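You operate a simulated robot arm through the tools that you are given. There is no shell and no other tool.

Carry out the task below with a simulated robot arm. There is one attempt and no reset: what you move stays moved.

## Task
Press stop, move both blocks from the plate to the orange tray, then free the stop and home. Set down upright: steel block.
Where things are to end (x, y in the base frame): steel block within 0.06 m of [0.33, 0.24]; steel block within 0.06 m of [0.4, 0.24].

The check looks at the end state, three seconds after you hand in, the way a careful person would. Anything else that was tipped, shoved, dropped, spilled or broken makes it a failure.

## Robot
A 6-joint arm with a two-finger parallel gripper, fixed in place. Base frame: the origin is at the foot of the arm, x ahead of it, y to its left, z up; the work surface is at about z = 0.71. Readings come in m, rad, newtons and seconds.
With the tool pointing down near the work surface it reaches from about 0.28 to 0.64 m from the base axis. Its first joint turns from -2.007 to 2.007 rad. Payload 3.43 kg.
The tool frame sits at the grasp point between the pads (the TCP): z along the fingers, y along the line on which they close. The tips reach 0.034 m beyond it. The gripper opens to 0.128 m. The fingers are 0.024 m wide and 0.012 m thick; the gripper's body (0.048 by 0.13 m) begins 0.096 m behind the TCP.
Orientation is told as [roll, pitch, yaw] about the base's x, y, z axes, in that order, counted from this pose: with the fingers straight down and closing along the base's y, the tool's x points along the base's -x, its y along +y and its z along -z.

## Interface
- The arm moves only by the tool apply_moves. Its arguments are lists of equal length, an entry for each row: "turn": the turn, a rotation vector about the tool's x, y, z in units of 6 degrees (1.0 is 6 degrees), a list of three; "translation": the shift along the tool's x, y, z in units of 50 mm (1.0 is 50 mm), a list of three; "grip": the finger opening in mm, from 0 to 128. In form: {"turn": [[rx, ry, rz], ...], "translation": [[x, y, z], ...], "grip": [grip, ...]}. A call has 1 to 20 rows; each row shifts and turns the commanded pose from where the row before left it, along the tool's axes as they then stand. A call with a number of a shift or a turn outside -1 to 1 is refused whole. Each row takes 0.2 s and may step no farther than 0.05 m and 0.15 rad from the row before; otherwise, or with a gripper value out of range, the whole call is refused. Where a pose cannot be reached the arm comes as near as it can. A force on the tool above 90 N (or 10 N above the force at the start of the call, whichever is more), or a blocked arm, ends the call early, and 0.2 s more pass. Each finger travels about 0.153 m/s and halts on what it meets, pressing with about 42 N; the grip force reading is that of the motor and also rises with nothing between the fingers. The clock runs only during rows and for 0.2 s after the last one: add rows that do not move to give the fingers time. It gives the time, the measured TCP pose, the force on the tool (base axes), the opening and the grip force at its end, in the units of the frame above (readings bear some noise), with the torque about the TCP (base axes, N m) and any sound that the robot's microphone picked up, and new pictures: "show" is both (left out), scene, wrist or none.
- Cameras (640 x 400 px; columns grow to the right, rows downward): "scene" is fixed at [0.0515, -0.5005, 1.2906]; the picture's right is [0.75, -0.66, 0.00], its down [-0.42, -0.47, -0.78] and it looks along [0.51, 0.58, -0.63] (base axes); focal length 322 px, centre (320, 200). "wrist" rides on the gripper at [0.076, -0.011, -0.16] in the tool frame; the picture's right is [0.15, 0.99, 0.00], its down [-0.88, 0.13, -0.46] and it looks along [-0.45, 0.07, 0.89] (tool axes); focal length 234 px, centre (320, 200).
- lift_body(by): slides the trunk up (or, below 0, down) by that many m; the arm rides with it, the base frame stays. It gives what a move gives, with no picture.
- point_at(camera, pixels): for up to 12 pixels [column, row] of the newest picture of that camera ("zoom" is the newest enlarged one), the place [x, y, z] in the base frame of the surface seen there, good to about 0.002 m. The clock stands still meanwhile.
- zoom(camera, box): a new picture of the part [left, top, right, bottom] of that camera's present view, enlarged. The clock stands still meanwhile.
- hand_in(): hands the job in; it is judged then, once.

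Open the gripper and draw the arm clear of the work before you hand the job in, unless the task says otherwise.

The tools are called after ">>>" by a JSON object that holds its "fn" and its "kwargs". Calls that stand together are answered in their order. apply_moves: Moves the arm, as the interface text tells. Its arguments: {"type":"object","properties":{"turn":{"type":"array"},"translation":{"type":"array"},"grip":{"type":"array"},"show":{"type":"string","enum":["both","scene","wrist","none"]}},"required":["turn","translation","grip"]} The other tools are called the same way: lift_body (by) slides the trunk up or down; point_at (camera, pixels) gives the place of the surface under pixels of a picture; zoom (camera, box) takes an enlarged picture of a part of a camera's view; hand_in () hands the job in.

At the start:

```text
t: 0.0
tool_pos: [0.4592, -0.0084, 1.0102]
tool_rot: [0.001, -0.001, -0.001]
ft_force: [0.9, 0.3, 0.4]
wrist_torque: [0.02, -0.03, -0.04]
gripper_width: 0.128
gripper_force: 0.1
trunk travel left (down, up): [-0.8, 0.19]
```

scene: 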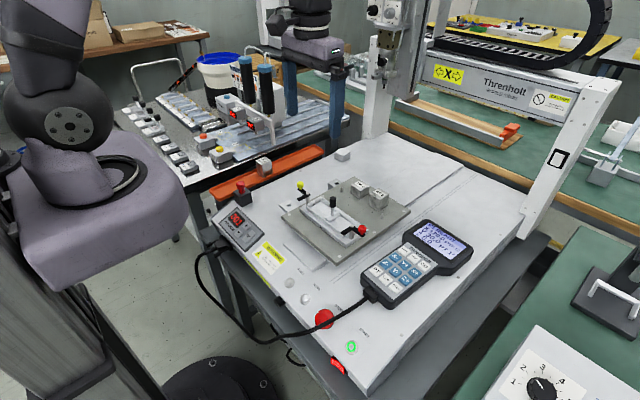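
wrist: 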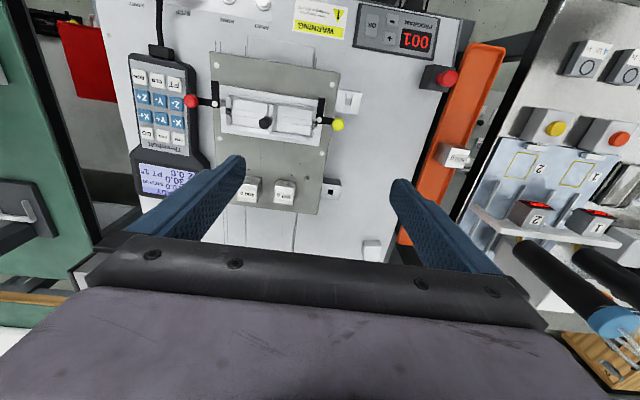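

The scene shows a machine table with a plate (about px 345,220), blocks near (360,190) and (380,197), and a red button at (323,318) and another at (240,188). I zoom in to tell them apart before moving.

>>> {"fn": "zoom", "kwargs": {"camera": "scene", "box": [270, 140, 430, 270]}}

>>> {"fn": "zoom", "kwargs": {"camera": "scene", "box": [200, 140, 320, 280]}}

>>> {"fn": "zoom", "kwargs": {"camera": "scene", "box": [250, 250, 410, 390]}}

>>> {"fn": "zoom", "kwargs": {"camera": "wrist", "box": [180, 0, 500, 240]}}

```text
3.08 times, centred on (350, 205) of scene
```

zoom: 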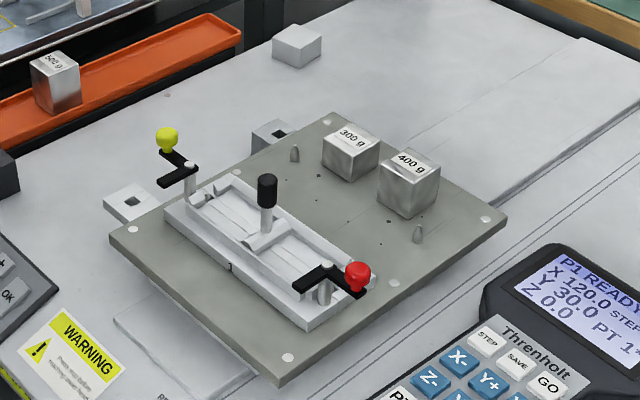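

```text
2.86 times, centred on (260, 210) of scene
```

zoom: 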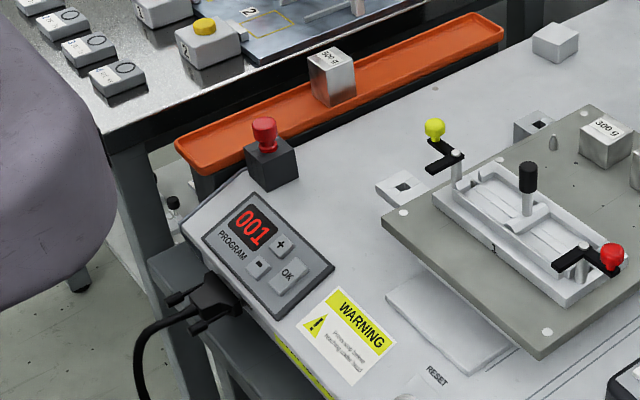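

```text
2.86 times, centred on (330, 320) of scene
```

zoom: 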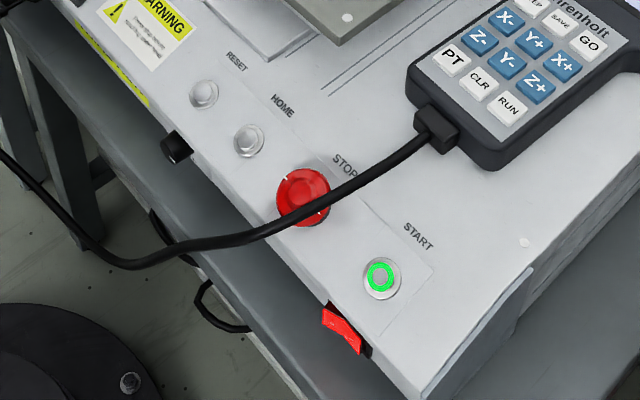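

```text
1.67 times, centred on (340, 120) of wrist
```

zoom: 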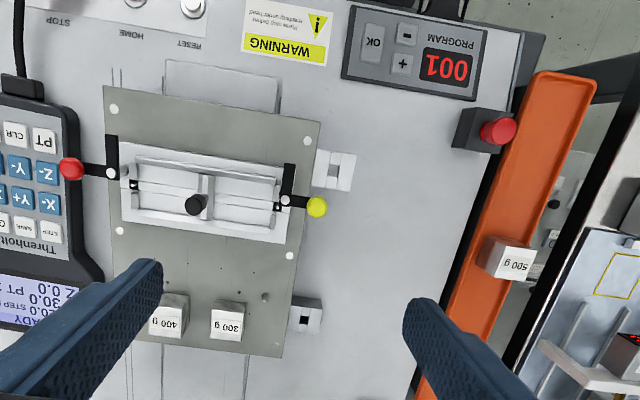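

The STOP mushroom is at scene (323,318), HOME left of it at about (312,285), RESET at (301,273); the plate blocks are "300 g" and "400 g". I read the places of these surfaces.

>>> {"fn": "point_at", "kwargs": {"camera": "scene", "pixels": [[324, 315], [326, 312], [312, 284], [301, 273], [345, 347], [340, 310], [240, 186], [264, 162], [335, 185], [300, 160], [225, 190], [270, 170]]}}

>>> {"fn": "point_at", "kwargs": {"camera": "scene", "pixels": [[357, 186], [361, 180], [350, 183], [364, 186], [378, 193], [382, 191], [356, 193], [366, 192], [384, 199], [372, 199], [377, 182], [373, 205]]}}

>>> {"fn": "point_at", "kwargs": {"camera": "wrist", "pixels": [[246, 185], [285, 185], [265, 198], [262, 123], [335, 125], [440, 75], [455, 150], [488, 45], [410, 235], [470, 140], [450, 125], [230, 3]]}}

>>> {"fn": "zoom", "kwargs": {"camera": "scene", "box": [335, 170, 400, 215]}}

```text
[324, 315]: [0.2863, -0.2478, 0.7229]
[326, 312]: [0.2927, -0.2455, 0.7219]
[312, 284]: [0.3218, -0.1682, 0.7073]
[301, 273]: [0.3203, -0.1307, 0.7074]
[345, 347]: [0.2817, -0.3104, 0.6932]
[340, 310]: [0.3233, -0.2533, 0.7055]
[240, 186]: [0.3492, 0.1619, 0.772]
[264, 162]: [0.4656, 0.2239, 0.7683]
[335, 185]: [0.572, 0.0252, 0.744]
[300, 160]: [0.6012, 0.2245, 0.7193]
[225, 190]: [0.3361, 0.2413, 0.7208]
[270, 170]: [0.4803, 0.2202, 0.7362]
```

```text
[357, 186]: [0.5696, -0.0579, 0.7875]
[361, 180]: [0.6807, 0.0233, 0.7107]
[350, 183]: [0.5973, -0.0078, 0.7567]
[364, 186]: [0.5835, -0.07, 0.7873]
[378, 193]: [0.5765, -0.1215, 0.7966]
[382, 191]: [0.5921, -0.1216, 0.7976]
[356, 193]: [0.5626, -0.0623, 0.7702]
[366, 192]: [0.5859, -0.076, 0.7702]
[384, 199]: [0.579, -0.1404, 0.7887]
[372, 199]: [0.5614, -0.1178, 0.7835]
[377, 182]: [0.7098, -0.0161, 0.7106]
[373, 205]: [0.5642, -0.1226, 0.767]
```

```text
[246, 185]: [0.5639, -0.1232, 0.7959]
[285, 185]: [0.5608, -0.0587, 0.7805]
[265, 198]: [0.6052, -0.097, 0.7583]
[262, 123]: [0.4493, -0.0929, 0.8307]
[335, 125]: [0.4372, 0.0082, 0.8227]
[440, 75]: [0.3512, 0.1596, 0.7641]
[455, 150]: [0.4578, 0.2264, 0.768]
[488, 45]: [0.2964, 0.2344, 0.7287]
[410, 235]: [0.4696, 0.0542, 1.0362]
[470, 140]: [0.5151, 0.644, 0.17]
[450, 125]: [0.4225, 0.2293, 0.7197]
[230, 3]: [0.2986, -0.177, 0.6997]
```

```text
8.89 times, centred on (368, 192) of scene
```

zoom: 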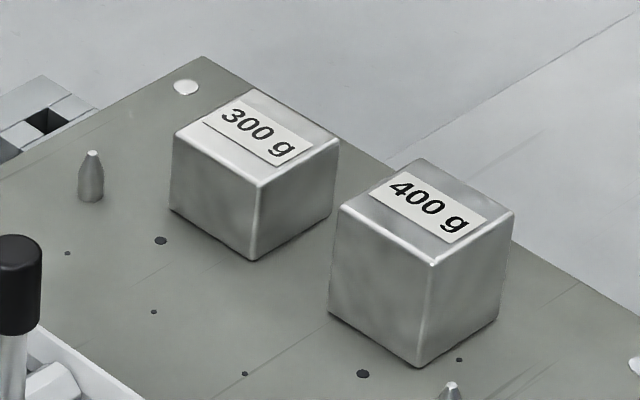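

STOP sits at about [0.287, -0.247, 0.723], HOME at [0.322, -0.168, 0.707]. I move at height to above STOP with the fingers closing, to look at it from the wrist camera.

>>> {"fn": "apply_moves", "kwargs": {"turn": [[0, 0, 0], [0, 0, 0], [0, 0, 0], [0, 0, 0], [0, 0, 0], [0, 0, 0], [0, 0, 0], [0, 0, 0], [0, 0, 0]], "translation": [[0.49, -0.68, 0], [0.49, -0.68, 0], [0.49, -0.68, 0], [0.49, -0.68, 0], [0.49, -0.68, 0], [0.49, -0.68, 0], [0.49, -0.68, 0], [0, 0, 0.8], [0, 0, 0.8]], "grip": [0, 0, 0, 0, 0, 0, 0, 0, 0]}}

```text
t: 2.0
tool_pos: [0.289, -0.2477, 0.931]
tool_rot: [-0.001, 0.0, 0.003]
ft_force: [0.1, 0.1, -0.7]
wrist_torque: [0.02, -0.02, 0.01]
gripper_width: 0.0
gripper_force: 33.3
trunk travel left (down, up): [-0.8, 0.19]
```

scene: 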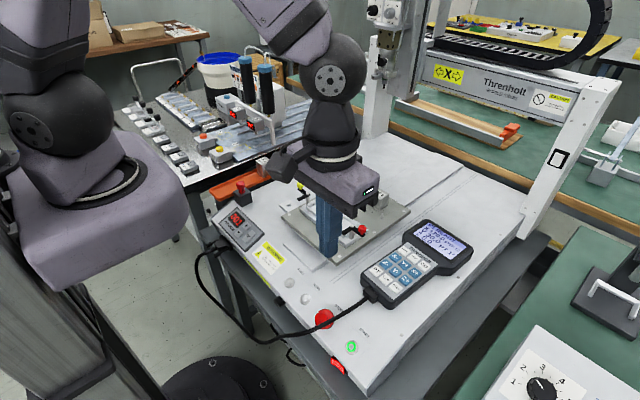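
wrist: 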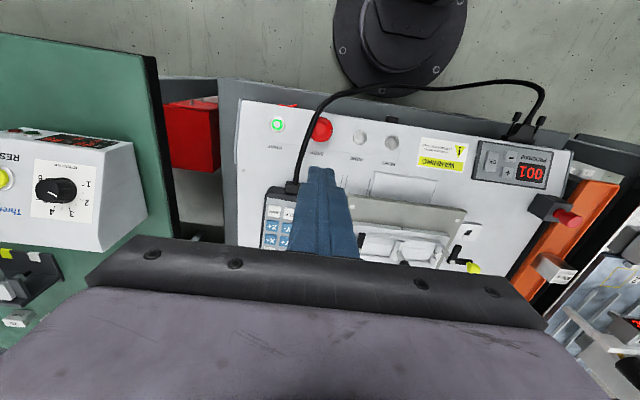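

The tool is above STOP now; in the wrist picture STOP is at (321,130), with the cable running left of it. I zoom in to get the exact cap centre and look at its marks.

>>> {"fn": "zoom", "kwargs": {"camera": "wrist", "box": [260, 95, 420, 195]}}

>>> {"fn": "zoom", "kwargs": {"camera": "scene", "box": [280, 260, 380, 370]}}

>>> {"fn": "point_at", "kwargs": {"camera": "wrist", "pixels": [[321, 130], [313, 130], [329, 130], [321, 120], [321, 138], [360, 137], [392, 142], [278, 125], [345, 130], [340, 100], [310, 110], [300, 140]]}}

```text
4.00 times, centred on (340, 145) of wrist
```

zoom: 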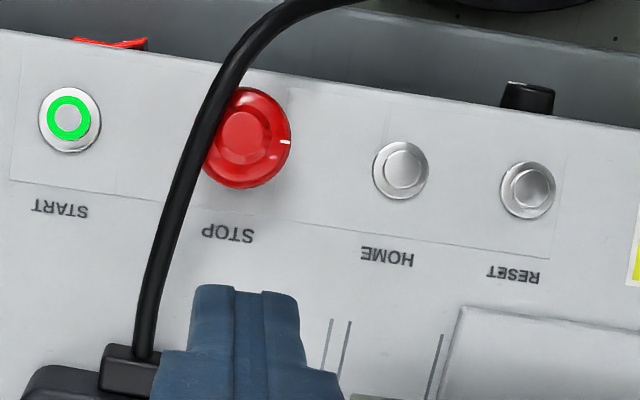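

```text
3.64 times, centred on (330, 315) of scene
```

zoom: 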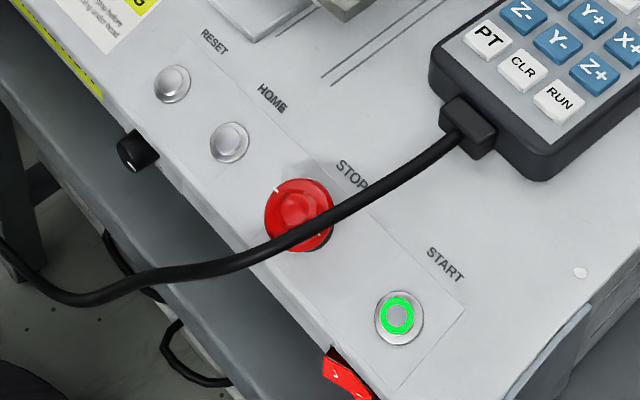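

```text
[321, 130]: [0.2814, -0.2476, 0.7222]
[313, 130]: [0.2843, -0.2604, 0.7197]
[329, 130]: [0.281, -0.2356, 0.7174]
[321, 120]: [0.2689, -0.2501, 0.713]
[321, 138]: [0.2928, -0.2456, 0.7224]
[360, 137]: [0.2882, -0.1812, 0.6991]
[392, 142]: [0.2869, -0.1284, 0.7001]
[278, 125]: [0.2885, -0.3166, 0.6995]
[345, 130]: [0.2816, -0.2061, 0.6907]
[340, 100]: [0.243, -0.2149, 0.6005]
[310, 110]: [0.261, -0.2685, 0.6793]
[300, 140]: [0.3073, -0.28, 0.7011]
```

The cable runs close by the -y side of the STOP cap. I read several points along the cable and cap to know their heights before pressing.

>>> {"fn": "zoom", "kwargs": {"camera": "wrist", "box": [290, 100, 354, 140]}}

>>> {"fn": "point_at", "kwargs": {"camera": "wrist", "pixels": [[297, 180], [299, 170], [301, 160], [304, 150], [307, 140], [309, 135], [311, 128], [313, 123], [315, 117], [318, 112], [323, 106], [330, 100]]}}

>>> {"fn": "point_at", "kwargs": {"camera": "scene", "pixels": [[369, 301], [360, 306], [350, 310], [343, 313], [336, 317], [330, 321], [324, 324], [316, 327], [308, 330], [300, 332], [290, 334], [323, 314]]}}

```text
10.00 times, centred on (322, 120) of wrist
```

zoom: 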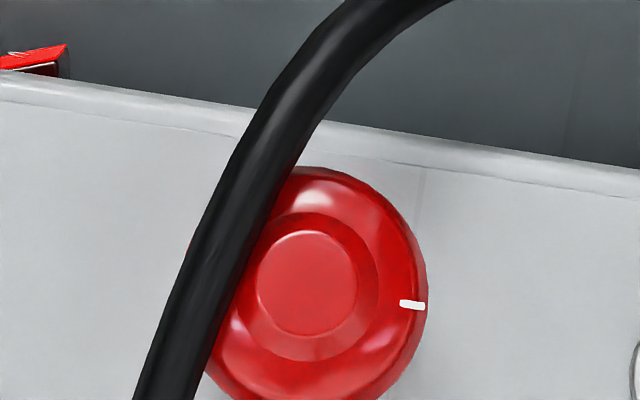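

```text
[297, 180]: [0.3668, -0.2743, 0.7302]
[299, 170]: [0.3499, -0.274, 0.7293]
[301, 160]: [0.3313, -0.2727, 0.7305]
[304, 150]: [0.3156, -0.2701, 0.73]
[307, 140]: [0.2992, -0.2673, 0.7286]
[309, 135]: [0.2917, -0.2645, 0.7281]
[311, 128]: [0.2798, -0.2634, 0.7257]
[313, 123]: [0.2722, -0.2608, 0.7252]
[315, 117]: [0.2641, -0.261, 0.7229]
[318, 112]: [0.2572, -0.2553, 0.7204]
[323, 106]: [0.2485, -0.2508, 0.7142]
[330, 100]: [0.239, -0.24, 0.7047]
```

```text
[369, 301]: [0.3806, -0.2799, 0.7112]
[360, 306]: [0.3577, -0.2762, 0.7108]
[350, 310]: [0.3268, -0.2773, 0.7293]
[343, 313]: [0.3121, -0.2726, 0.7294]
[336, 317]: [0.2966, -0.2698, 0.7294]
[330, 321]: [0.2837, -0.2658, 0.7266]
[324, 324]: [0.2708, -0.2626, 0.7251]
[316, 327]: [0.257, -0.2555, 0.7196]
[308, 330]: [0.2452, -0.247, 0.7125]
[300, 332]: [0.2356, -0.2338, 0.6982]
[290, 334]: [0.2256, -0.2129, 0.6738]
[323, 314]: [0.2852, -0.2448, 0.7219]
```

The cable's top is at z≈0.726 just beside the cap (cap centre about [0.280, -0.248]), so I must press slightly to the +y side. I check the panel's tilt with more points.

>>> {"fn": "point_at", "kwargs": {"camera": "wrist", "pixels": [[345, 124], [345, 130], [345, 136], [345, 142], [345, 148], [345, 155], [345, 162], [345, 168], [375, 130], [375, 145], [375, 160], [375, 170]]}}

>>> {"fn": "point_at", "kwargs": {"camera": "wrist", "pixels": [[320, 121], [320, 124], [320, 127], [320, 130], [320, 133], [320, 136], [320, 139], [320, 141], [326, 129], [329, 129], [331, 129], [333, 130]]}}

```text
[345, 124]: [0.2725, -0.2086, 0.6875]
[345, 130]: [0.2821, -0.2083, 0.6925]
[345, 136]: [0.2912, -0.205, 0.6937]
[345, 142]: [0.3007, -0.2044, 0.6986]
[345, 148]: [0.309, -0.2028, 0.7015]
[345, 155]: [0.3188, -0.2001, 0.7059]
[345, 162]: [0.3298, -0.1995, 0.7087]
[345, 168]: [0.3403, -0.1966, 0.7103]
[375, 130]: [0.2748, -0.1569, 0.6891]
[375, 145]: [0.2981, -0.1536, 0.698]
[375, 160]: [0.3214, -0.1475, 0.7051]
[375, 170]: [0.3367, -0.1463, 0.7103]
```

```text
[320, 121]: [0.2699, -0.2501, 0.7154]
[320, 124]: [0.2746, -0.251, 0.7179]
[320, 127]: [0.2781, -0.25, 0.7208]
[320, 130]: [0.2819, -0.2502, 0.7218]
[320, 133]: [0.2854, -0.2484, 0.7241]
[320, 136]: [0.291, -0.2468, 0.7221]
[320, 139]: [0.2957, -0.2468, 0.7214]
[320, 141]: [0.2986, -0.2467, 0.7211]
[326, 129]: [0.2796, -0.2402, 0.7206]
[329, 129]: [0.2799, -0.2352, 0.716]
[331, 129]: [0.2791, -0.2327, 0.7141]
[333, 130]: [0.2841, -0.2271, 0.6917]
```

The panel slopes about 18.7° toward the base (z 0.6875 at x 0.2725 → 0.710 at x 0.34), so I tilt the tool to the panel normal and move to about 30 mm short of the STOP hub, offset 7 mm to the +y side away from the cable.

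>>> {"fn": "apply_moves", "kwargs": {"turn": [[0, -0.78, 0], [0, -0.78, 0], [0, -0.78, 0], [0, -0.78, 0], [0, 0, 0], [0, 0, 0], [0, 0, 0], [0, 0, 0], [0, 0, 0]], "translation": [[0, 0, 0], [0, 0, 0], [0, 0, 0], [0, 0, 0], [0.367, 0.031, 0.656], [0.367, 0.031, 0.656], [0.367, 0.031, 0.656], [0.367, 0.031, 0.656], [0, 0, 0]], "grip": [0, 0, 0, 0, 0, 0, 0, 0, 0]}}

```text
t: 4.0
tool_pos: [0.2574, -0.2415, 0.7818]
tool_rot: [0.003, -0.326, 0.0]
ft_force: [-0.1, 0.8, 0.9]
wrist_torque: [0.03, 0.0, -0.01]
gripper_width: 0.0002
gripper_force: 32.8
trunk travel left (down, up): [-0.8, 0.19]
```

scene: 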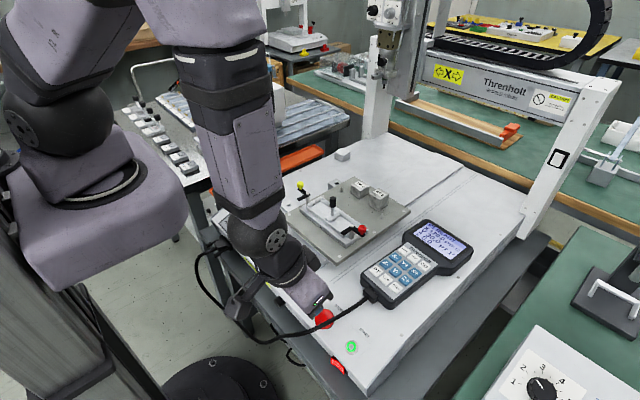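
wrist: 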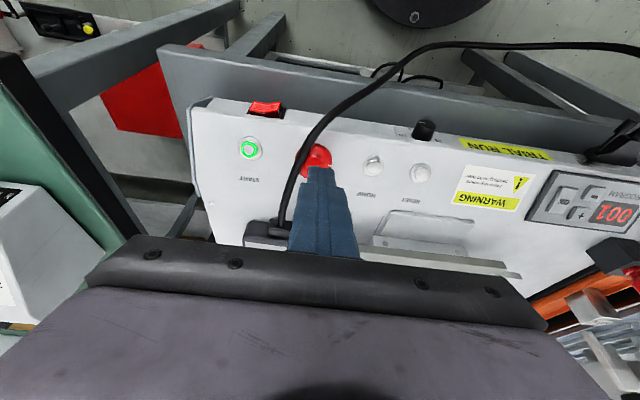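

The tilt reads -0.326 rad as wanted and the tip is near the cap at wrist (318,158). I zoom to check the alignment with the hub and the cable.

>>> {"fn": "zoom", "kwargs": {"camera": "wrist", "box": [270, 125, 366, 185]}}

>>> {"fn": "zoom", "kwargs": {"camera": "scene", "box": [270, 270, 370, 340]}}

>>> {"fn": "point_at", "kwargs": {"camera": "wrist", "pixels": [[318, 155], [314, 153], [320, 163], [310, 163], [326, 156], [332, 158], [300, 160], [303, 165], [306, 150], [320, 175], [373, 167], [420, 173]]}}

```text
6.67 times, centred on (318, 155) of wrist
```

zoom: 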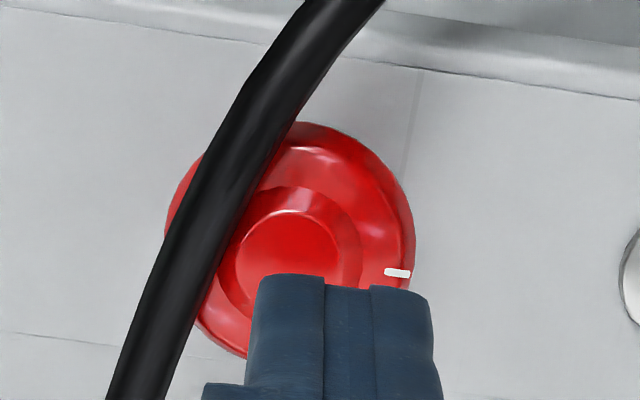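

```text
5.71 times, centred on (320, 305) of scene
```

zoom: 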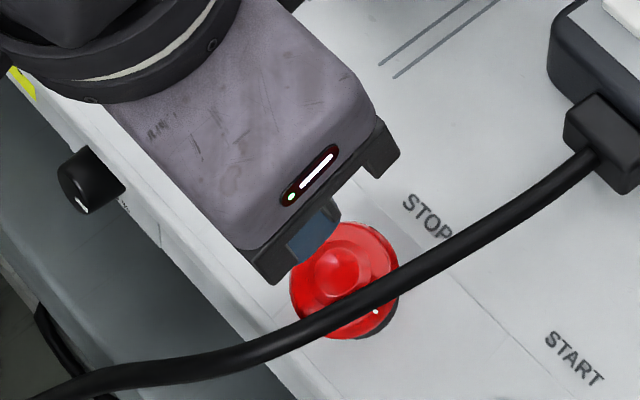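

```text
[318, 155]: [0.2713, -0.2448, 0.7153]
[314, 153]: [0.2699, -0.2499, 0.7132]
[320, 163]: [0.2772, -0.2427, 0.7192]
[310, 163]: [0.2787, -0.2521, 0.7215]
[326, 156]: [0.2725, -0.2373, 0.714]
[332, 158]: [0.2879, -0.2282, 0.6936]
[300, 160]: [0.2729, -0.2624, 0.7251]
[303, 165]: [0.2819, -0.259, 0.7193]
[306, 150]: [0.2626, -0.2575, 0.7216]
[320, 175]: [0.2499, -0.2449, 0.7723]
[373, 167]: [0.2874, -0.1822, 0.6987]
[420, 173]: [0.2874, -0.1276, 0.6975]
```

The tip is about 4 mm short in x relative to the hub axis; I correct that and go 27 mm along the panel normal to just above the hub.

>>> {"fn": "apply_moves", "kwargs": {"turn": [[0, 0, 0], [0, 0, 0], [0, 0, 0]], "translation": [[-0.08, 0, 0], [0, 0, 0.4], [0, 0, 0.08]], "grip": [0, 0, 0], "show": "wrist"}}

```text
t: 4.8
tool_pos: [0.2734, -0.2442, 0.7649]
tool_rot: [0.007, -0.325, -0.002]
ft_force: [0.5, 0.1, 0.8]
wrist_torque: [0.01, -0.03, 0.02]
gripper_width: 0.0002
gripper_force: 32.8
out of reach, approached as far as the arm can: row 2
trunk travel left (down, up): [-0.8, 0.19]
```

wrist: 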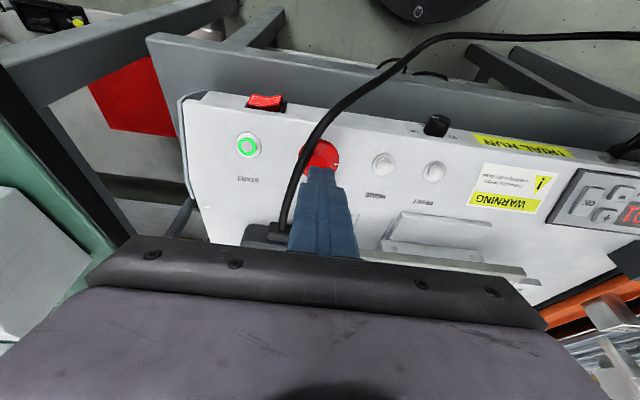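

The arm came near its inner reach limit (row 2 not fully reached). I raise the trunk so the arm is less folded, which also lifts the tool straight off the panel.

>>> {"fn": "lift_body", "kwargs": {"by": 0.12}}

```text
t: 6.3
tool_pos: [0.2737, -0.2458, 0.885]
tool_rot: [0.008, -0.326, 0.001]
ft_force: [0.6, -0.7, 0.1]
wrist_torque: [-0.01, 0.0, 0.02]
gripper_width: 0.0
gripper_force: 33.0
trunk travel left (down, up): [-0.92, 0.07]
```

Now I descend again to about 28 mm short of the hub with the raised trunk, and check the reading.

>>> {"fn": "apply_moves", "kwargs": {"turn": [[0, 0, 0], [0, 0, 0], [0, 0, 0], [0, 0, 0]], "translation": [[0.299, 0.029, 0.634], [0.299, 0.029, 0.634], [0.299, 0.029, 0.634], [0, 0, 0]], "grip": [0, 0, 0, 0], "show": "wrist"}}

```text
t: 7.3
tool_pos: [0.2834, -0.2824, 0.805]
tool_rot: [0.019, -0.321, -0.003]
ft_force: [0.2, 0.5, -0.1]
wrist_torque: [-0.02, -0.04, 0.01]
gripper_width: 0.0
gripper_force: 32.5
out of reach, approached as far as the arm can: row 1, 2, 3
trunk travel left (down, up): [-0.92, 0.07]
```

wrist: 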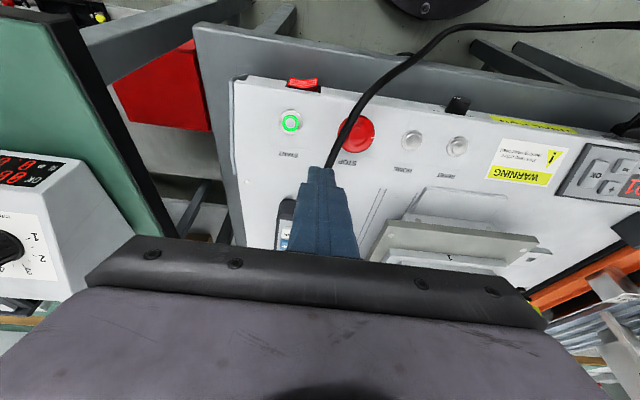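

Raising made the reach worse (now off by ~40 mm in y), so the limit lies the other way. I go straight up 0.25 m to be clear before lowering the trunk.

>>> {"fn": "apply_moves", "kwargs": {"turn": [[0, 0, 0], [0, 0, 0], [0, 0, 0], [0, 0, 0], [0, 0, 0], [0, 0, 0]], "translation": [[-0.32, 0, -0.94], [-0.32, 0, -0.94], [-0.32, 0, -0.94], [-0.32, 0, -0.94], [-0.32, 0, -0.94], [0, 0, 0]], "grip": [0, 0, 0, 0, 0, 0], "show": "scene"}}

```text
t: 8.7
tool_pos: [0.2835, -0.2869, 1.0531]
tool_rot: [0.009, -0.322, 0.0]
ft_force: [-0.1, 0.0, 0.1]
wrist_torque: [-0.01, 0.02, 0.01]
gripper_width: 0.0
gripper_force: 32.7
trunk travel left (down, up): [-0.92, 0.07]
```

scene: 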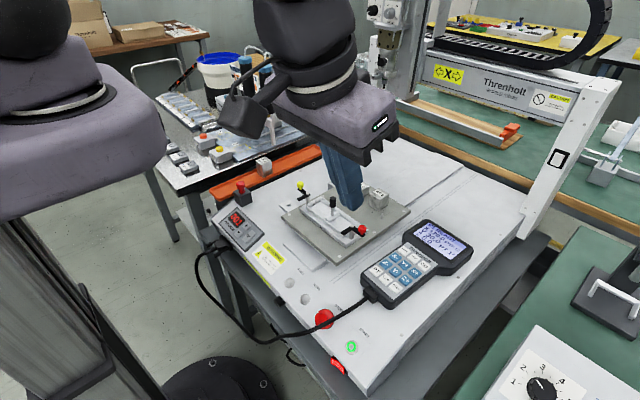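

Tool is clear at z=1.05. I check where the trunk carriage's front and bottom are before lowering it.

>>> {"fn": "point_at", "kwargs": {"camera": "scene", "pixels": [[160, 165], [150, 120], [100, 160], [60, 190], [30, 215], [120, 185], [210, 215], [240, 275], [60, 100], [110, 90], [215, 195], [205, 260]]}}

```text
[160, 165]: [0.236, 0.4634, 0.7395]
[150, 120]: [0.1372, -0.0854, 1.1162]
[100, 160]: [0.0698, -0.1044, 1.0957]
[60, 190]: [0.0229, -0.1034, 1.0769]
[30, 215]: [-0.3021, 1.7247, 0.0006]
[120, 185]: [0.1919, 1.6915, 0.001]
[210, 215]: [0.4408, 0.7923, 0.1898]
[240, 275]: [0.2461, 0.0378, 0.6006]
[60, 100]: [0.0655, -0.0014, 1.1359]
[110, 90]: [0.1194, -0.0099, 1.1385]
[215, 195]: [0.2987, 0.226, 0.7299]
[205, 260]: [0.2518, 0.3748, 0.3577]
```

The carriage ends at x≈0.14, clear of the machine edge (x≈0.25), so lowering is safe. I lower the trunk by 0.22 (0.10 below the starting height).

>>> {"fn": "lift_body", "kwargs": {"by": -0.22}}

```text
t: 11.0
tool_pos: [0.2837, -0.286, 0.834]
tool_rot: [0.008, -0.324, -0.001]
ft_force: [0.3, -0.4, 0.3]
wrist_torque: [0.0, 0.01, -0.02]
gripper_width: 0.0
gripper_force: 33.5
trunk travel left (down, up): [-0.7, 0.29]
```

Trunk is down; I move to 60 mm short of STOP along its axis and check if that pose is reached.

>>> {"fn": "apply_moves", "kwargs": {"turn": [[0, 0, 0], [0, 0, 0], [0, 0, 0]], "translation": [[0.38, 0.445, 0.115], [0.38, 0.445, 0.115], [0, 0, 0]], "grip": [0, 0, 0], "show": "wrist"}}

```text
t: 11.8
tool_pos: [0.251, -0.2416, 0.8119]
tool_rot: [0.006, -0.325, 0.0]
ft_force: [0.5, -0.7, 0.7]
wrist_torque: [0.02, 0.01, 0.02]
gripper_width: 0.0002
gripper_force: 33.0
trunk travel left (down, up): [-0.7, 0.29]
```

wrist: 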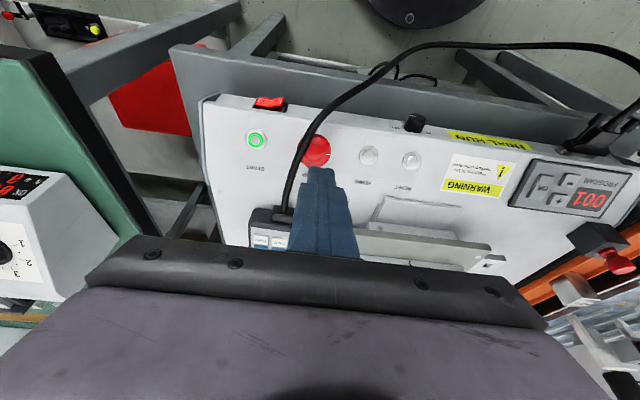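

That pose is reached exactly. I advance 50 mm along the axis to 10 mm short of the hub.

>>> {"fn": "apply_moves", "kwargs": {"turn": [[0, 0, 0], [0, 0, 0], [0, 0, 0], [0, 0, 0]], "translation": [[0, 0, 0.4], [0, 0, 0.4], [0, 0, 0.2], [0, 0, 0]], "grip": [0, 0, 0, 0], "show": "both"}}

>>> {"fn": "zoom", "kwargs": {"camera": "wrist", "box": [270, 125, 366, 185]}}

>>> {"fn": "zoom", "kwargs": {"camera": "scene", "box": [280, 275, 360, 335]}}

```text
t: 12.8
tool_pos: [0.2674, -0.2414, 0.7632]
tool_rot: [0.006, -0.325, -0.001]
ft_force: [0.0, 0.0, -0.6]
wrist_torque: [-0.01, -0.02, -0.01]
gripper_width: 0.0
gripper_force: 32.8
trunk travel left (down, up): [-0.7, 0.29]
```

scene: 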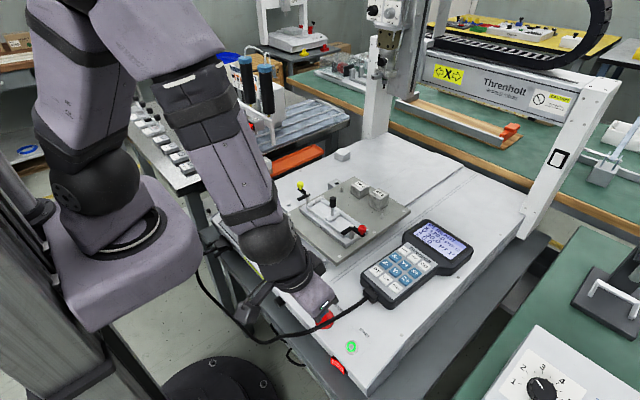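
wrist: 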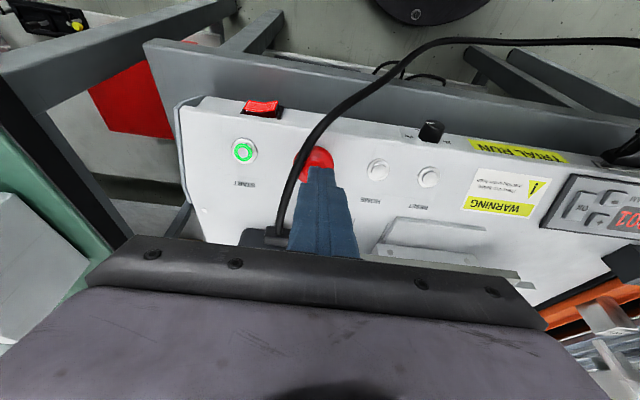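

```text
6.67 times, centred on (318, 155) of wrist
```

zoom: 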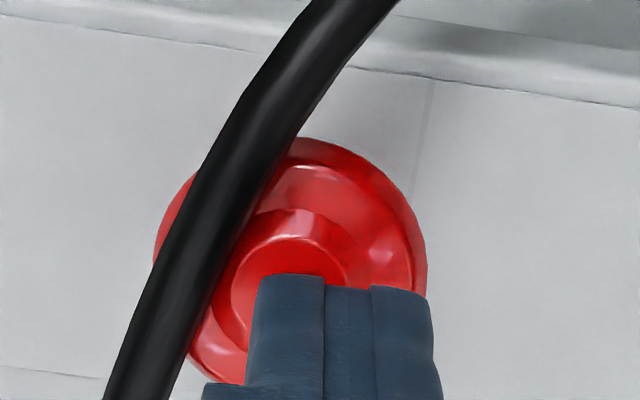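

```text
6.67 times, centred on (320, 305) of scene
```

zoom: 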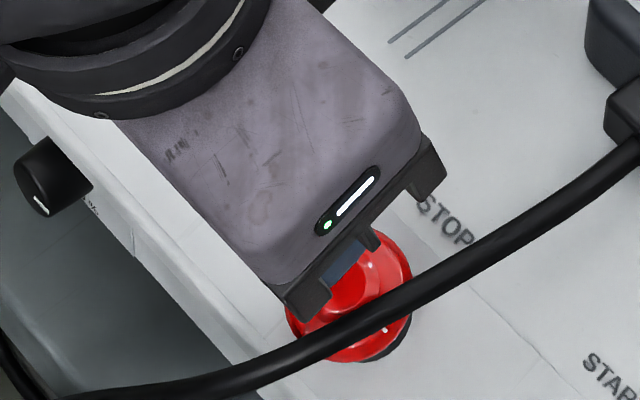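

The tip is 10 mm off the hub and clear of the cable to the right. I press forward in small steps, watching the force.

>>> {"fn": "apply_moves", "kwargs": {"turn": [[0, 0, 0], [0, 0, 0], [0, 0, 0], [0, 0, 0]], "translation": [[0, 0, 0.1], [0, 0, 0.1], [0, 0, 0.04], [0, 0, 0]], "grip": [0, 0, 0, 0], "show": "wrist"}}

```text
t: 13.8
tool_pos: [0.2702, -0.242, 0.7523]
tool_rot: [0.008, -0.325, -0.001]
ft_force: [-0.6, -0.6, 5.5]
wrist_torque: [0.0, -0.13, -0.05]
gripper_width: 0.0002
gripper_force: 32.9
trunk travel left (down, up): [-0.7, 0.29]
```

wrist: 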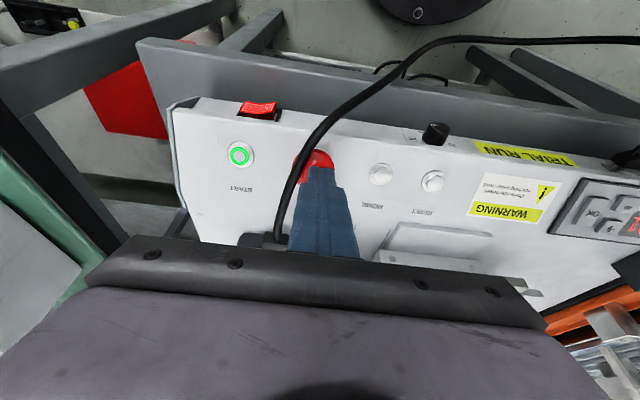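

Contact is made (5.5 N). I push further by a few mm at a time.

>>> {"fn": "apply_moves", "kwargs": {"turn": [[0, 0, 0], [0, 0, 0], [0, 0, 0]], "translation": [[0, 0, 0.04], [0, 0, 0.04], [0, 0, 0]], "grip": [0, 0, 0], "show": "wrist"}}

```text
t: 14.6
tool_pos: [0.2725, -0.2415, 0.7482]
tool_rot: [0.005, -0.325, 0.0]
ft_force: [-2.9, -2.7, 16.3]
wrist_torque: [-0.1, -0.19, -0.06]
gripper_width: 0.0
gripper_force: 32.3
trunk travel left (down, up): [-0.7, 0.29]
```

wrist: 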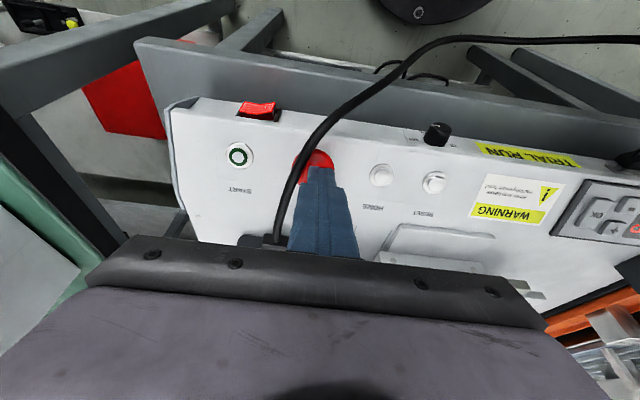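

The START lamp at wrist (238,154) has gone dark. I zoom to check the state of the lamp and displays.

>>> {"fn": "zoom", "kwargs": {"camera": "wrist", "box": [220, 120, 380, 220]}}

>>> {"fn": "zoom", "kwargs": {"camera": "scene", "box": [360, 205, 480, 310]}}

>>> {"fn": "zoom", "kwargs": {"camera": "wrist", "box": [520, 150, 640, 250]}}

```text
4.00 times, centred on (300, 170) of wrist
```

zoom: 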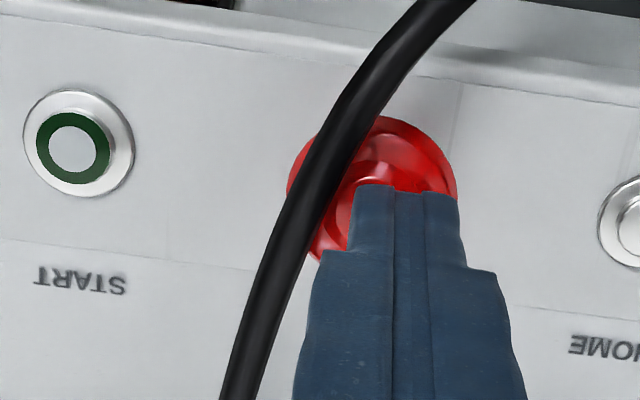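

```text
3.81 times, centred on (420, 258) of scene
```

zoom: 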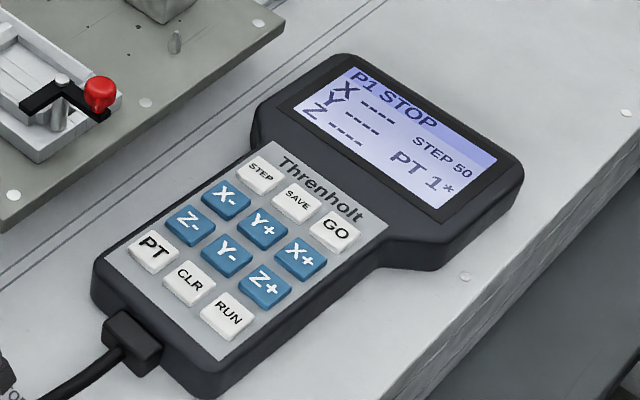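

```text
4.00 times, centred on (580, 200) of wrist
```

zoom: 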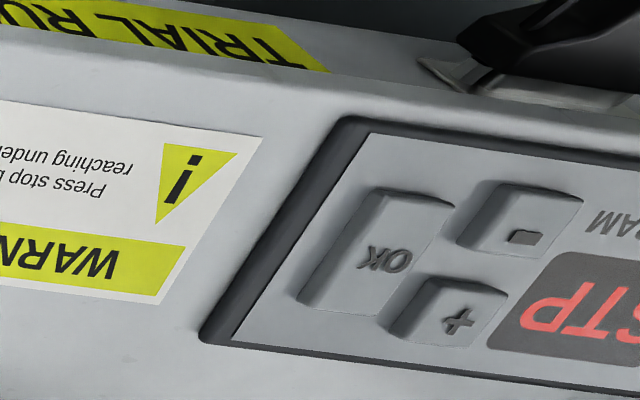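

The pendant reads "P1 STOP" and the program display "STP", so the stop has tripped. I back off along the axis and check that it stays latched.

>>> {"fn": "apply_moves", "kwargs": {"turn": [[0, 0, 0], [0, 0, 0], [0, 0, 0], [0, 0, 0]], "translation": [[0, 0, -0.2], [0, 0, -0.6], [0, 0, -0.9], [0, 0, 0]], "grip": [0, 0, 0, 0], "show": "both"}}

>>> {"fn": "zoom", "kwargs": {"camera": "scene", "box": [360, 205, 480, 310]}}

>>> {"fn": "zoom", "kwargs": {"camera": "wrist", "box": [260, 120, 380, 195]}}

```text
t: 15.6
tool_pos: [0.245, -0.2406, 0.8272]
tool_rot: [0.009, -0.323, -0.002]
ft_force: [-1.0, -0.1, 0.3]
wrist_torque: [-0.01, 0.04, -0.01]
gripper_width: 0.0001
gripper_force: 32.9
trunk travel left (down, up): [-0.7, 0.29]
```

scene: 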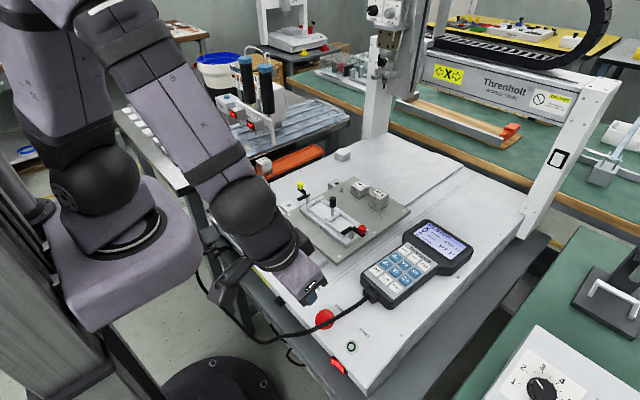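
wrist: 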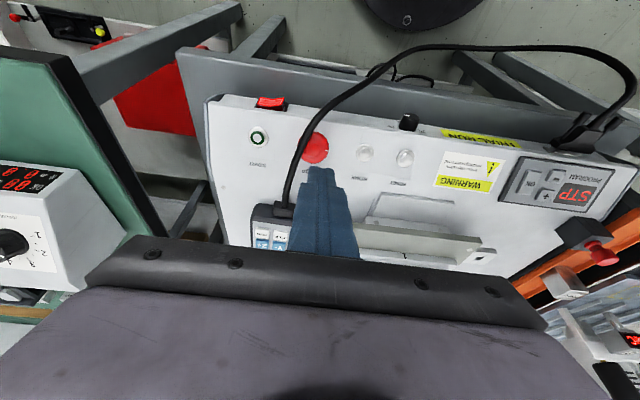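

```text
3.81 times, centred on (420, 258) of scene
```

zoom: 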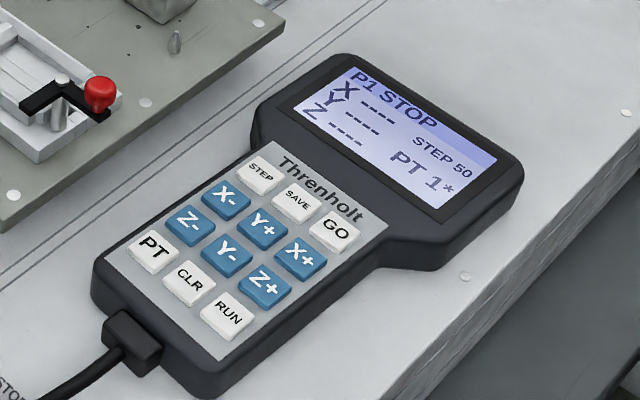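

```text
5.33 times, centred on (320, 158) of wrist
```

zoom: 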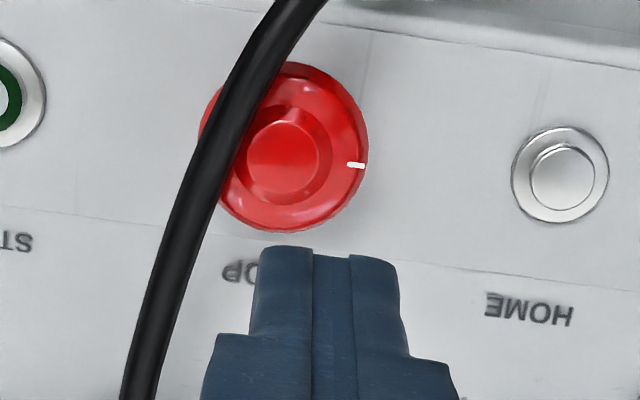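

The stop stays latched ("P1 STOP", START lamp dark). Now I raise the trunk back to its starting height, then untilt and move above the blocks.

>>> {"fn": "lift_body", "kwargs": {"by": 0.1}}

>>> {"fn": "apply_moves", "kwargs": {"turn": [[0, 0.78, 0], [0, 0.78, 0], [0, 0.78, 0], [0, 0.78, 0], [0, 0, 0], [0, 0, 0], [0, 0, 0], [0, 0, 0], [0, 0, 0], [0, 0, 0], [0, 0, 0], [0, 0, 0]], "translation": [[0, 0, 0], [0, 0, 0], [0, 0, 0], [0, 0, 0], [-0.729, 0.43, -0.066], [-0.729, 0.43, -0.066], [-0.729, 0.43, -0.066], [-0.729, 0.43, -0.066], [-0.729, 0.43, -0.066], [-0.729, 0.43, -0.066], [-0.729, 0.43, -0.066], [0, 0, 0]], "grip": [0, 0, 0, 0, 0, 0, 70, 70, 70, 70, 70, 70], "show": "both"}}

```text
t: 17.0
tool_pos: [0.2456, -0.2403, 0.9275]
tool_rot: [0.007, -0.324, 0.001]
ft_force: [-0.7, 0.1, -0.9]
wrist_torque: [0.0, 0.01, 0.02]
gripper_width: 0.0
gripper_force: 32.9
trunk travel left (down, up): [-0.8, 0.19]
```

```text
t: 19.6
tool_pos: [0.4988, -0.0902, 0.9528]
tool_rot: [0.006, 0.001, 0.001]
ft_force: [0.0, -0.3, -0.1]
wrist_torque: [0.01, -0.01, 0.0]
gripper_width: 0.0697
gripper_force: 0.1
trunk travel left (down, up): [-0.8, 0.19]
```

scene: 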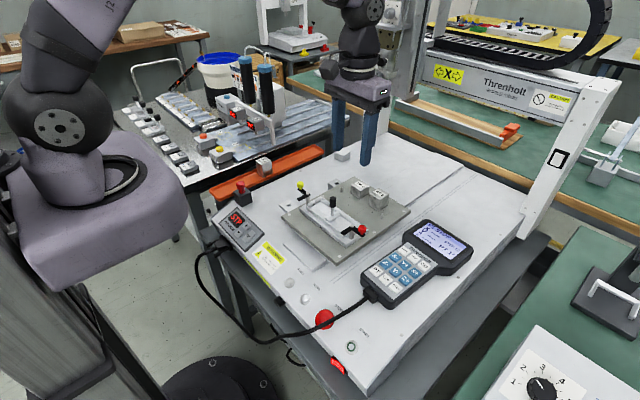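
wrist: 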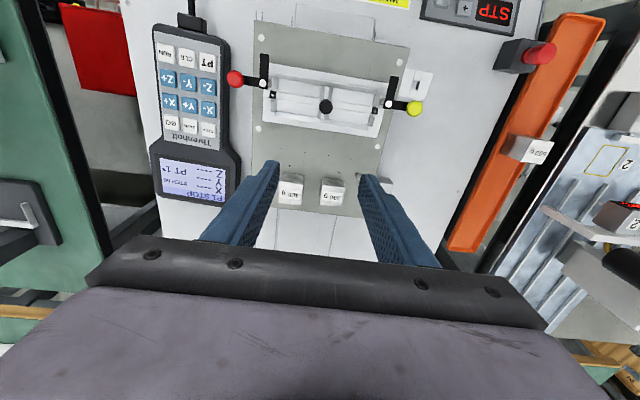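

Tool is at [0.499, -0.090, 0.953], blocks at wrist (290,190) and (332,190). I zoom to get their exact tops, orientation, and the nearby gantry head position.

>>> {"fn": "zoom", "kwargs": {"camera": "wrist", "box": [264, 165, 360, 225]}}

>>> {"fn": "point_at", "kwargs": {"camera": "scene", "pixels": [[385, 60], [375, 75], [400, 90], [395, 20], [335, 110], [370, 130], [378, 60], [372, 110], [380, 130], [410, 60], [360, 50], [345, 155]]}}

>>> {"fn": "point_at", "kwargs": {"camera": "wrist", "pixels": [[290, 187], [282, 181], [301, 181], [332, 187], [322, 181], [342, 181], [310, 180], [290, 201], [332, 203], [310, 195], [310, 205], [290, 160]]}}

```text
6.67 times, centred on (312, 195) of wrist
```

zoom: 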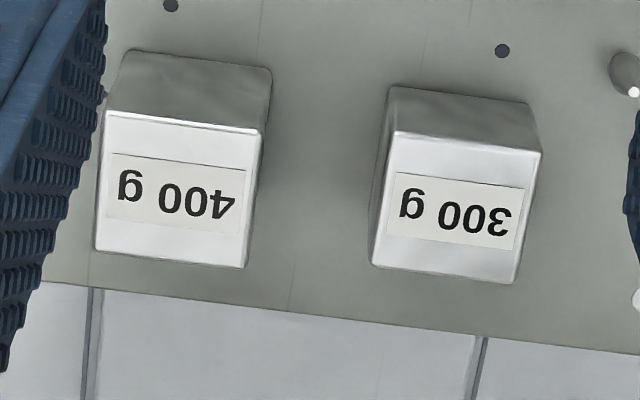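

```text
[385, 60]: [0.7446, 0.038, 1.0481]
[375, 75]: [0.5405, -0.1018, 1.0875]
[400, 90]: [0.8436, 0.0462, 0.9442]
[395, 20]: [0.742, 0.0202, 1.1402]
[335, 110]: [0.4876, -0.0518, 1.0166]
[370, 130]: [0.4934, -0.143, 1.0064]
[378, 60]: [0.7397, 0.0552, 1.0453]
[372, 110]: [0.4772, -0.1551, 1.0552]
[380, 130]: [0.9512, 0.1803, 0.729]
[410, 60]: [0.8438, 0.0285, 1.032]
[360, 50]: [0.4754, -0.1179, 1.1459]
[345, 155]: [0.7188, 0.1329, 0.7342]
```

```text
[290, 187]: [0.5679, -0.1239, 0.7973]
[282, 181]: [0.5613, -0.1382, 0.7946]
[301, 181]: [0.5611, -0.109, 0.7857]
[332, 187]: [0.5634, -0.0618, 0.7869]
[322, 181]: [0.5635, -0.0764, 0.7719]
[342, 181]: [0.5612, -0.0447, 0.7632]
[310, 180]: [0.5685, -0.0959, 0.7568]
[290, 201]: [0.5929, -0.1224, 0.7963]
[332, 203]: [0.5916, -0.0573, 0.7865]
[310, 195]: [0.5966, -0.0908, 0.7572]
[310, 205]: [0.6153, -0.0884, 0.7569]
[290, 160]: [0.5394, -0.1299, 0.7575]
```

Tops are at z≈0.787 (300 g) and 0.797 (400 g), plate at 0.757. I read the block corners in the zoom picture.

>>> {"fn": "point_at", "kwargs": {"camera": "zoom", "pixels": [[400, 140], [535, 158], [511, 278], [376, 262], [458, 205], [112, 122], [256, 140], [242, 262], [100, 248], [178, 190]]}}

>>> {"fn": "zoom", "kwargs": {"camera": "wrist", "box": [440, 10, 640, 260]}}

```text
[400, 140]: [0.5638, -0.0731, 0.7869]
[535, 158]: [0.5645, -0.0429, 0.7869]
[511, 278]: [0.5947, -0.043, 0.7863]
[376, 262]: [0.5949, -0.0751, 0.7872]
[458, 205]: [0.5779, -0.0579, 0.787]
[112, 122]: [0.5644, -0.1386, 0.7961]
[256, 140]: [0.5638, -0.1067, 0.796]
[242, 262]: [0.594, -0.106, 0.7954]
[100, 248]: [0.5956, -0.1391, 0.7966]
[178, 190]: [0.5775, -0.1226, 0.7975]
```

```text
1.60 times, centred on (540, 135) of wrist
```

zoom: 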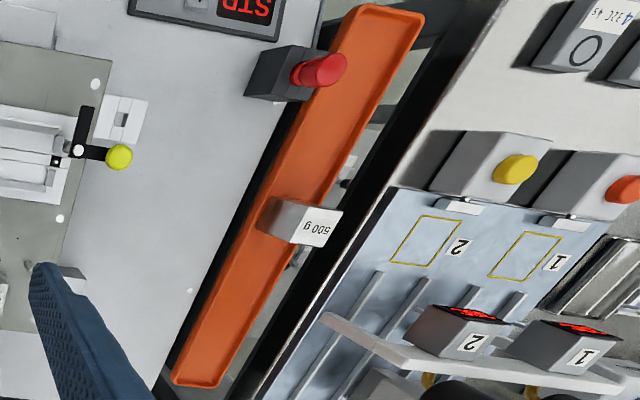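

Both blocks measure about 35 mm square: 300 g centre [0.5795, -0.0585], 400 g centre [0.5795, -0.1226], with a 28 mm gap. Now I read the tray's geometry, the 500 g block and the pins.

>>> {"fn": "point_at", "kwargs": {"camera": "wrist", "pixels": [[558, 15], [602, 22], [455, 245], [490, 250], [548, 70], [510, 140], [500, 190], [525, 150], [540, 152], [540, 52], [505, 48], [357, 176]]}}

>>> {"fn": "zoom", "kwargs": {"camera": "scene", "box": [195, 130, 335, 220]}}

```text
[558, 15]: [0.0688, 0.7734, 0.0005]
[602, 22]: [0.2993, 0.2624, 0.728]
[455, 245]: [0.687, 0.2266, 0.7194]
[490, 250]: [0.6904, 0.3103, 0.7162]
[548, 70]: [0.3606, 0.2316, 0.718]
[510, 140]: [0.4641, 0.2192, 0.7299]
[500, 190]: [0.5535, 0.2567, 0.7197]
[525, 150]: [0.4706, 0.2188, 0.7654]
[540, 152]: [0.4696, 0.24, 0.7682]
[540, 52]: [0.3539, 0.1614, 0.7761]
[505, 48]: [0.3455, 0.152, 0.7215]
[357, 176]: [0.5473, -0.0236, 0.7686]
```

```text
4.44 times, centred on (265, 175) of scene
```

zoom: 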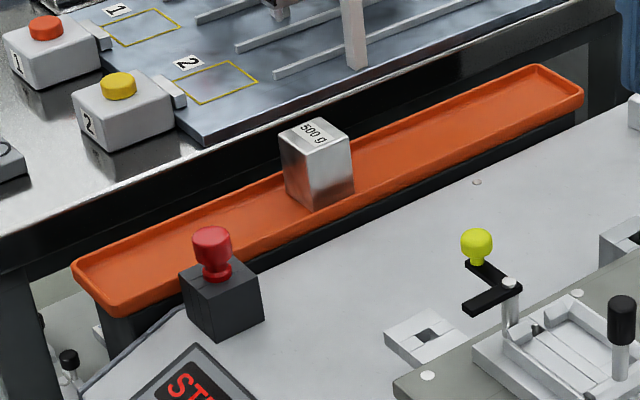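

I sample the tray cross-section in this zoom: floor, near rim and far rim around x≈0.30–0.45.

>>> {"fn": "point_at", "kwargs": {"camera": "zoom", "pixels": [[76, 265], [115, 305], [110, 268], [150, 255], [190, 235], [230, 220], [262, 228], [245, 190], [205, 207], [150, 230], [150, 285], [270, 180]]}}

>>> {"fn": "point_at", "kwargs": {"camera": "zoom", "pixels": [[252, 250], [265, 246], [287, 190], [310, 212], [353, 185], [350, 155], [320, 125], [285, 145], [315, 205], [212, 240], [205, 290], [250, 305]]}}

```text
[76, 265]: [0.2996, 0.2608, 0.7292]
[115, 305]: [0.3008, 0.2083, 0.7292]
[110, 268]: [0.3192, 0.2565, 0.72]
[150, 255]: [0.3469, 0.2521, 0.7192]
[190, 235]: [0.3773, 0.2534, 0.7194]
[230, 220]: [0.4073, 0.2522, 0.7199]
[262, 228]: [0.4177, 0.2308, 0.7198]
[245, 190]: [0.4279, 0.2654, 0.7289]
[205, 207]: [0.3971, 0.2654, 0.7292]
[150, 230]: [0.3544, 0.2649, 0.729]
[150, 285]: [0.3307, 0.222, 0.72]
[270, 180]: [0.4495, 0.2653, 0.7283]
```

```text
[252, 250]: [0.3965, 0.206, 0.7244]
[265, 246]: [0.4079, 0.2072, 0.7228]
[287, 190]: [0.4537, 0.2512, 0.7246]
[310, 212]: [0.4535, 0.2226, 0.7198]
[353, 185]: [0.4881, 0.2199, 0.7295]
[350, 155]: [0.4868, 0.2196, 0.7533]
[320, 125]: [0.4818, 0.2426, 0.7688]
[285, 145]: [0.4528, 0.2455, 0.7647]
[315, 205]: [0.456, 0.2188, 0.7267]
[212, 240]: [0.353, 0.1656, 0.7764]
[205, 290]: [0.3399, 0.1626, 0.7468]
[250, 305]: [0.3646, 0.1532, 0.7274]
```

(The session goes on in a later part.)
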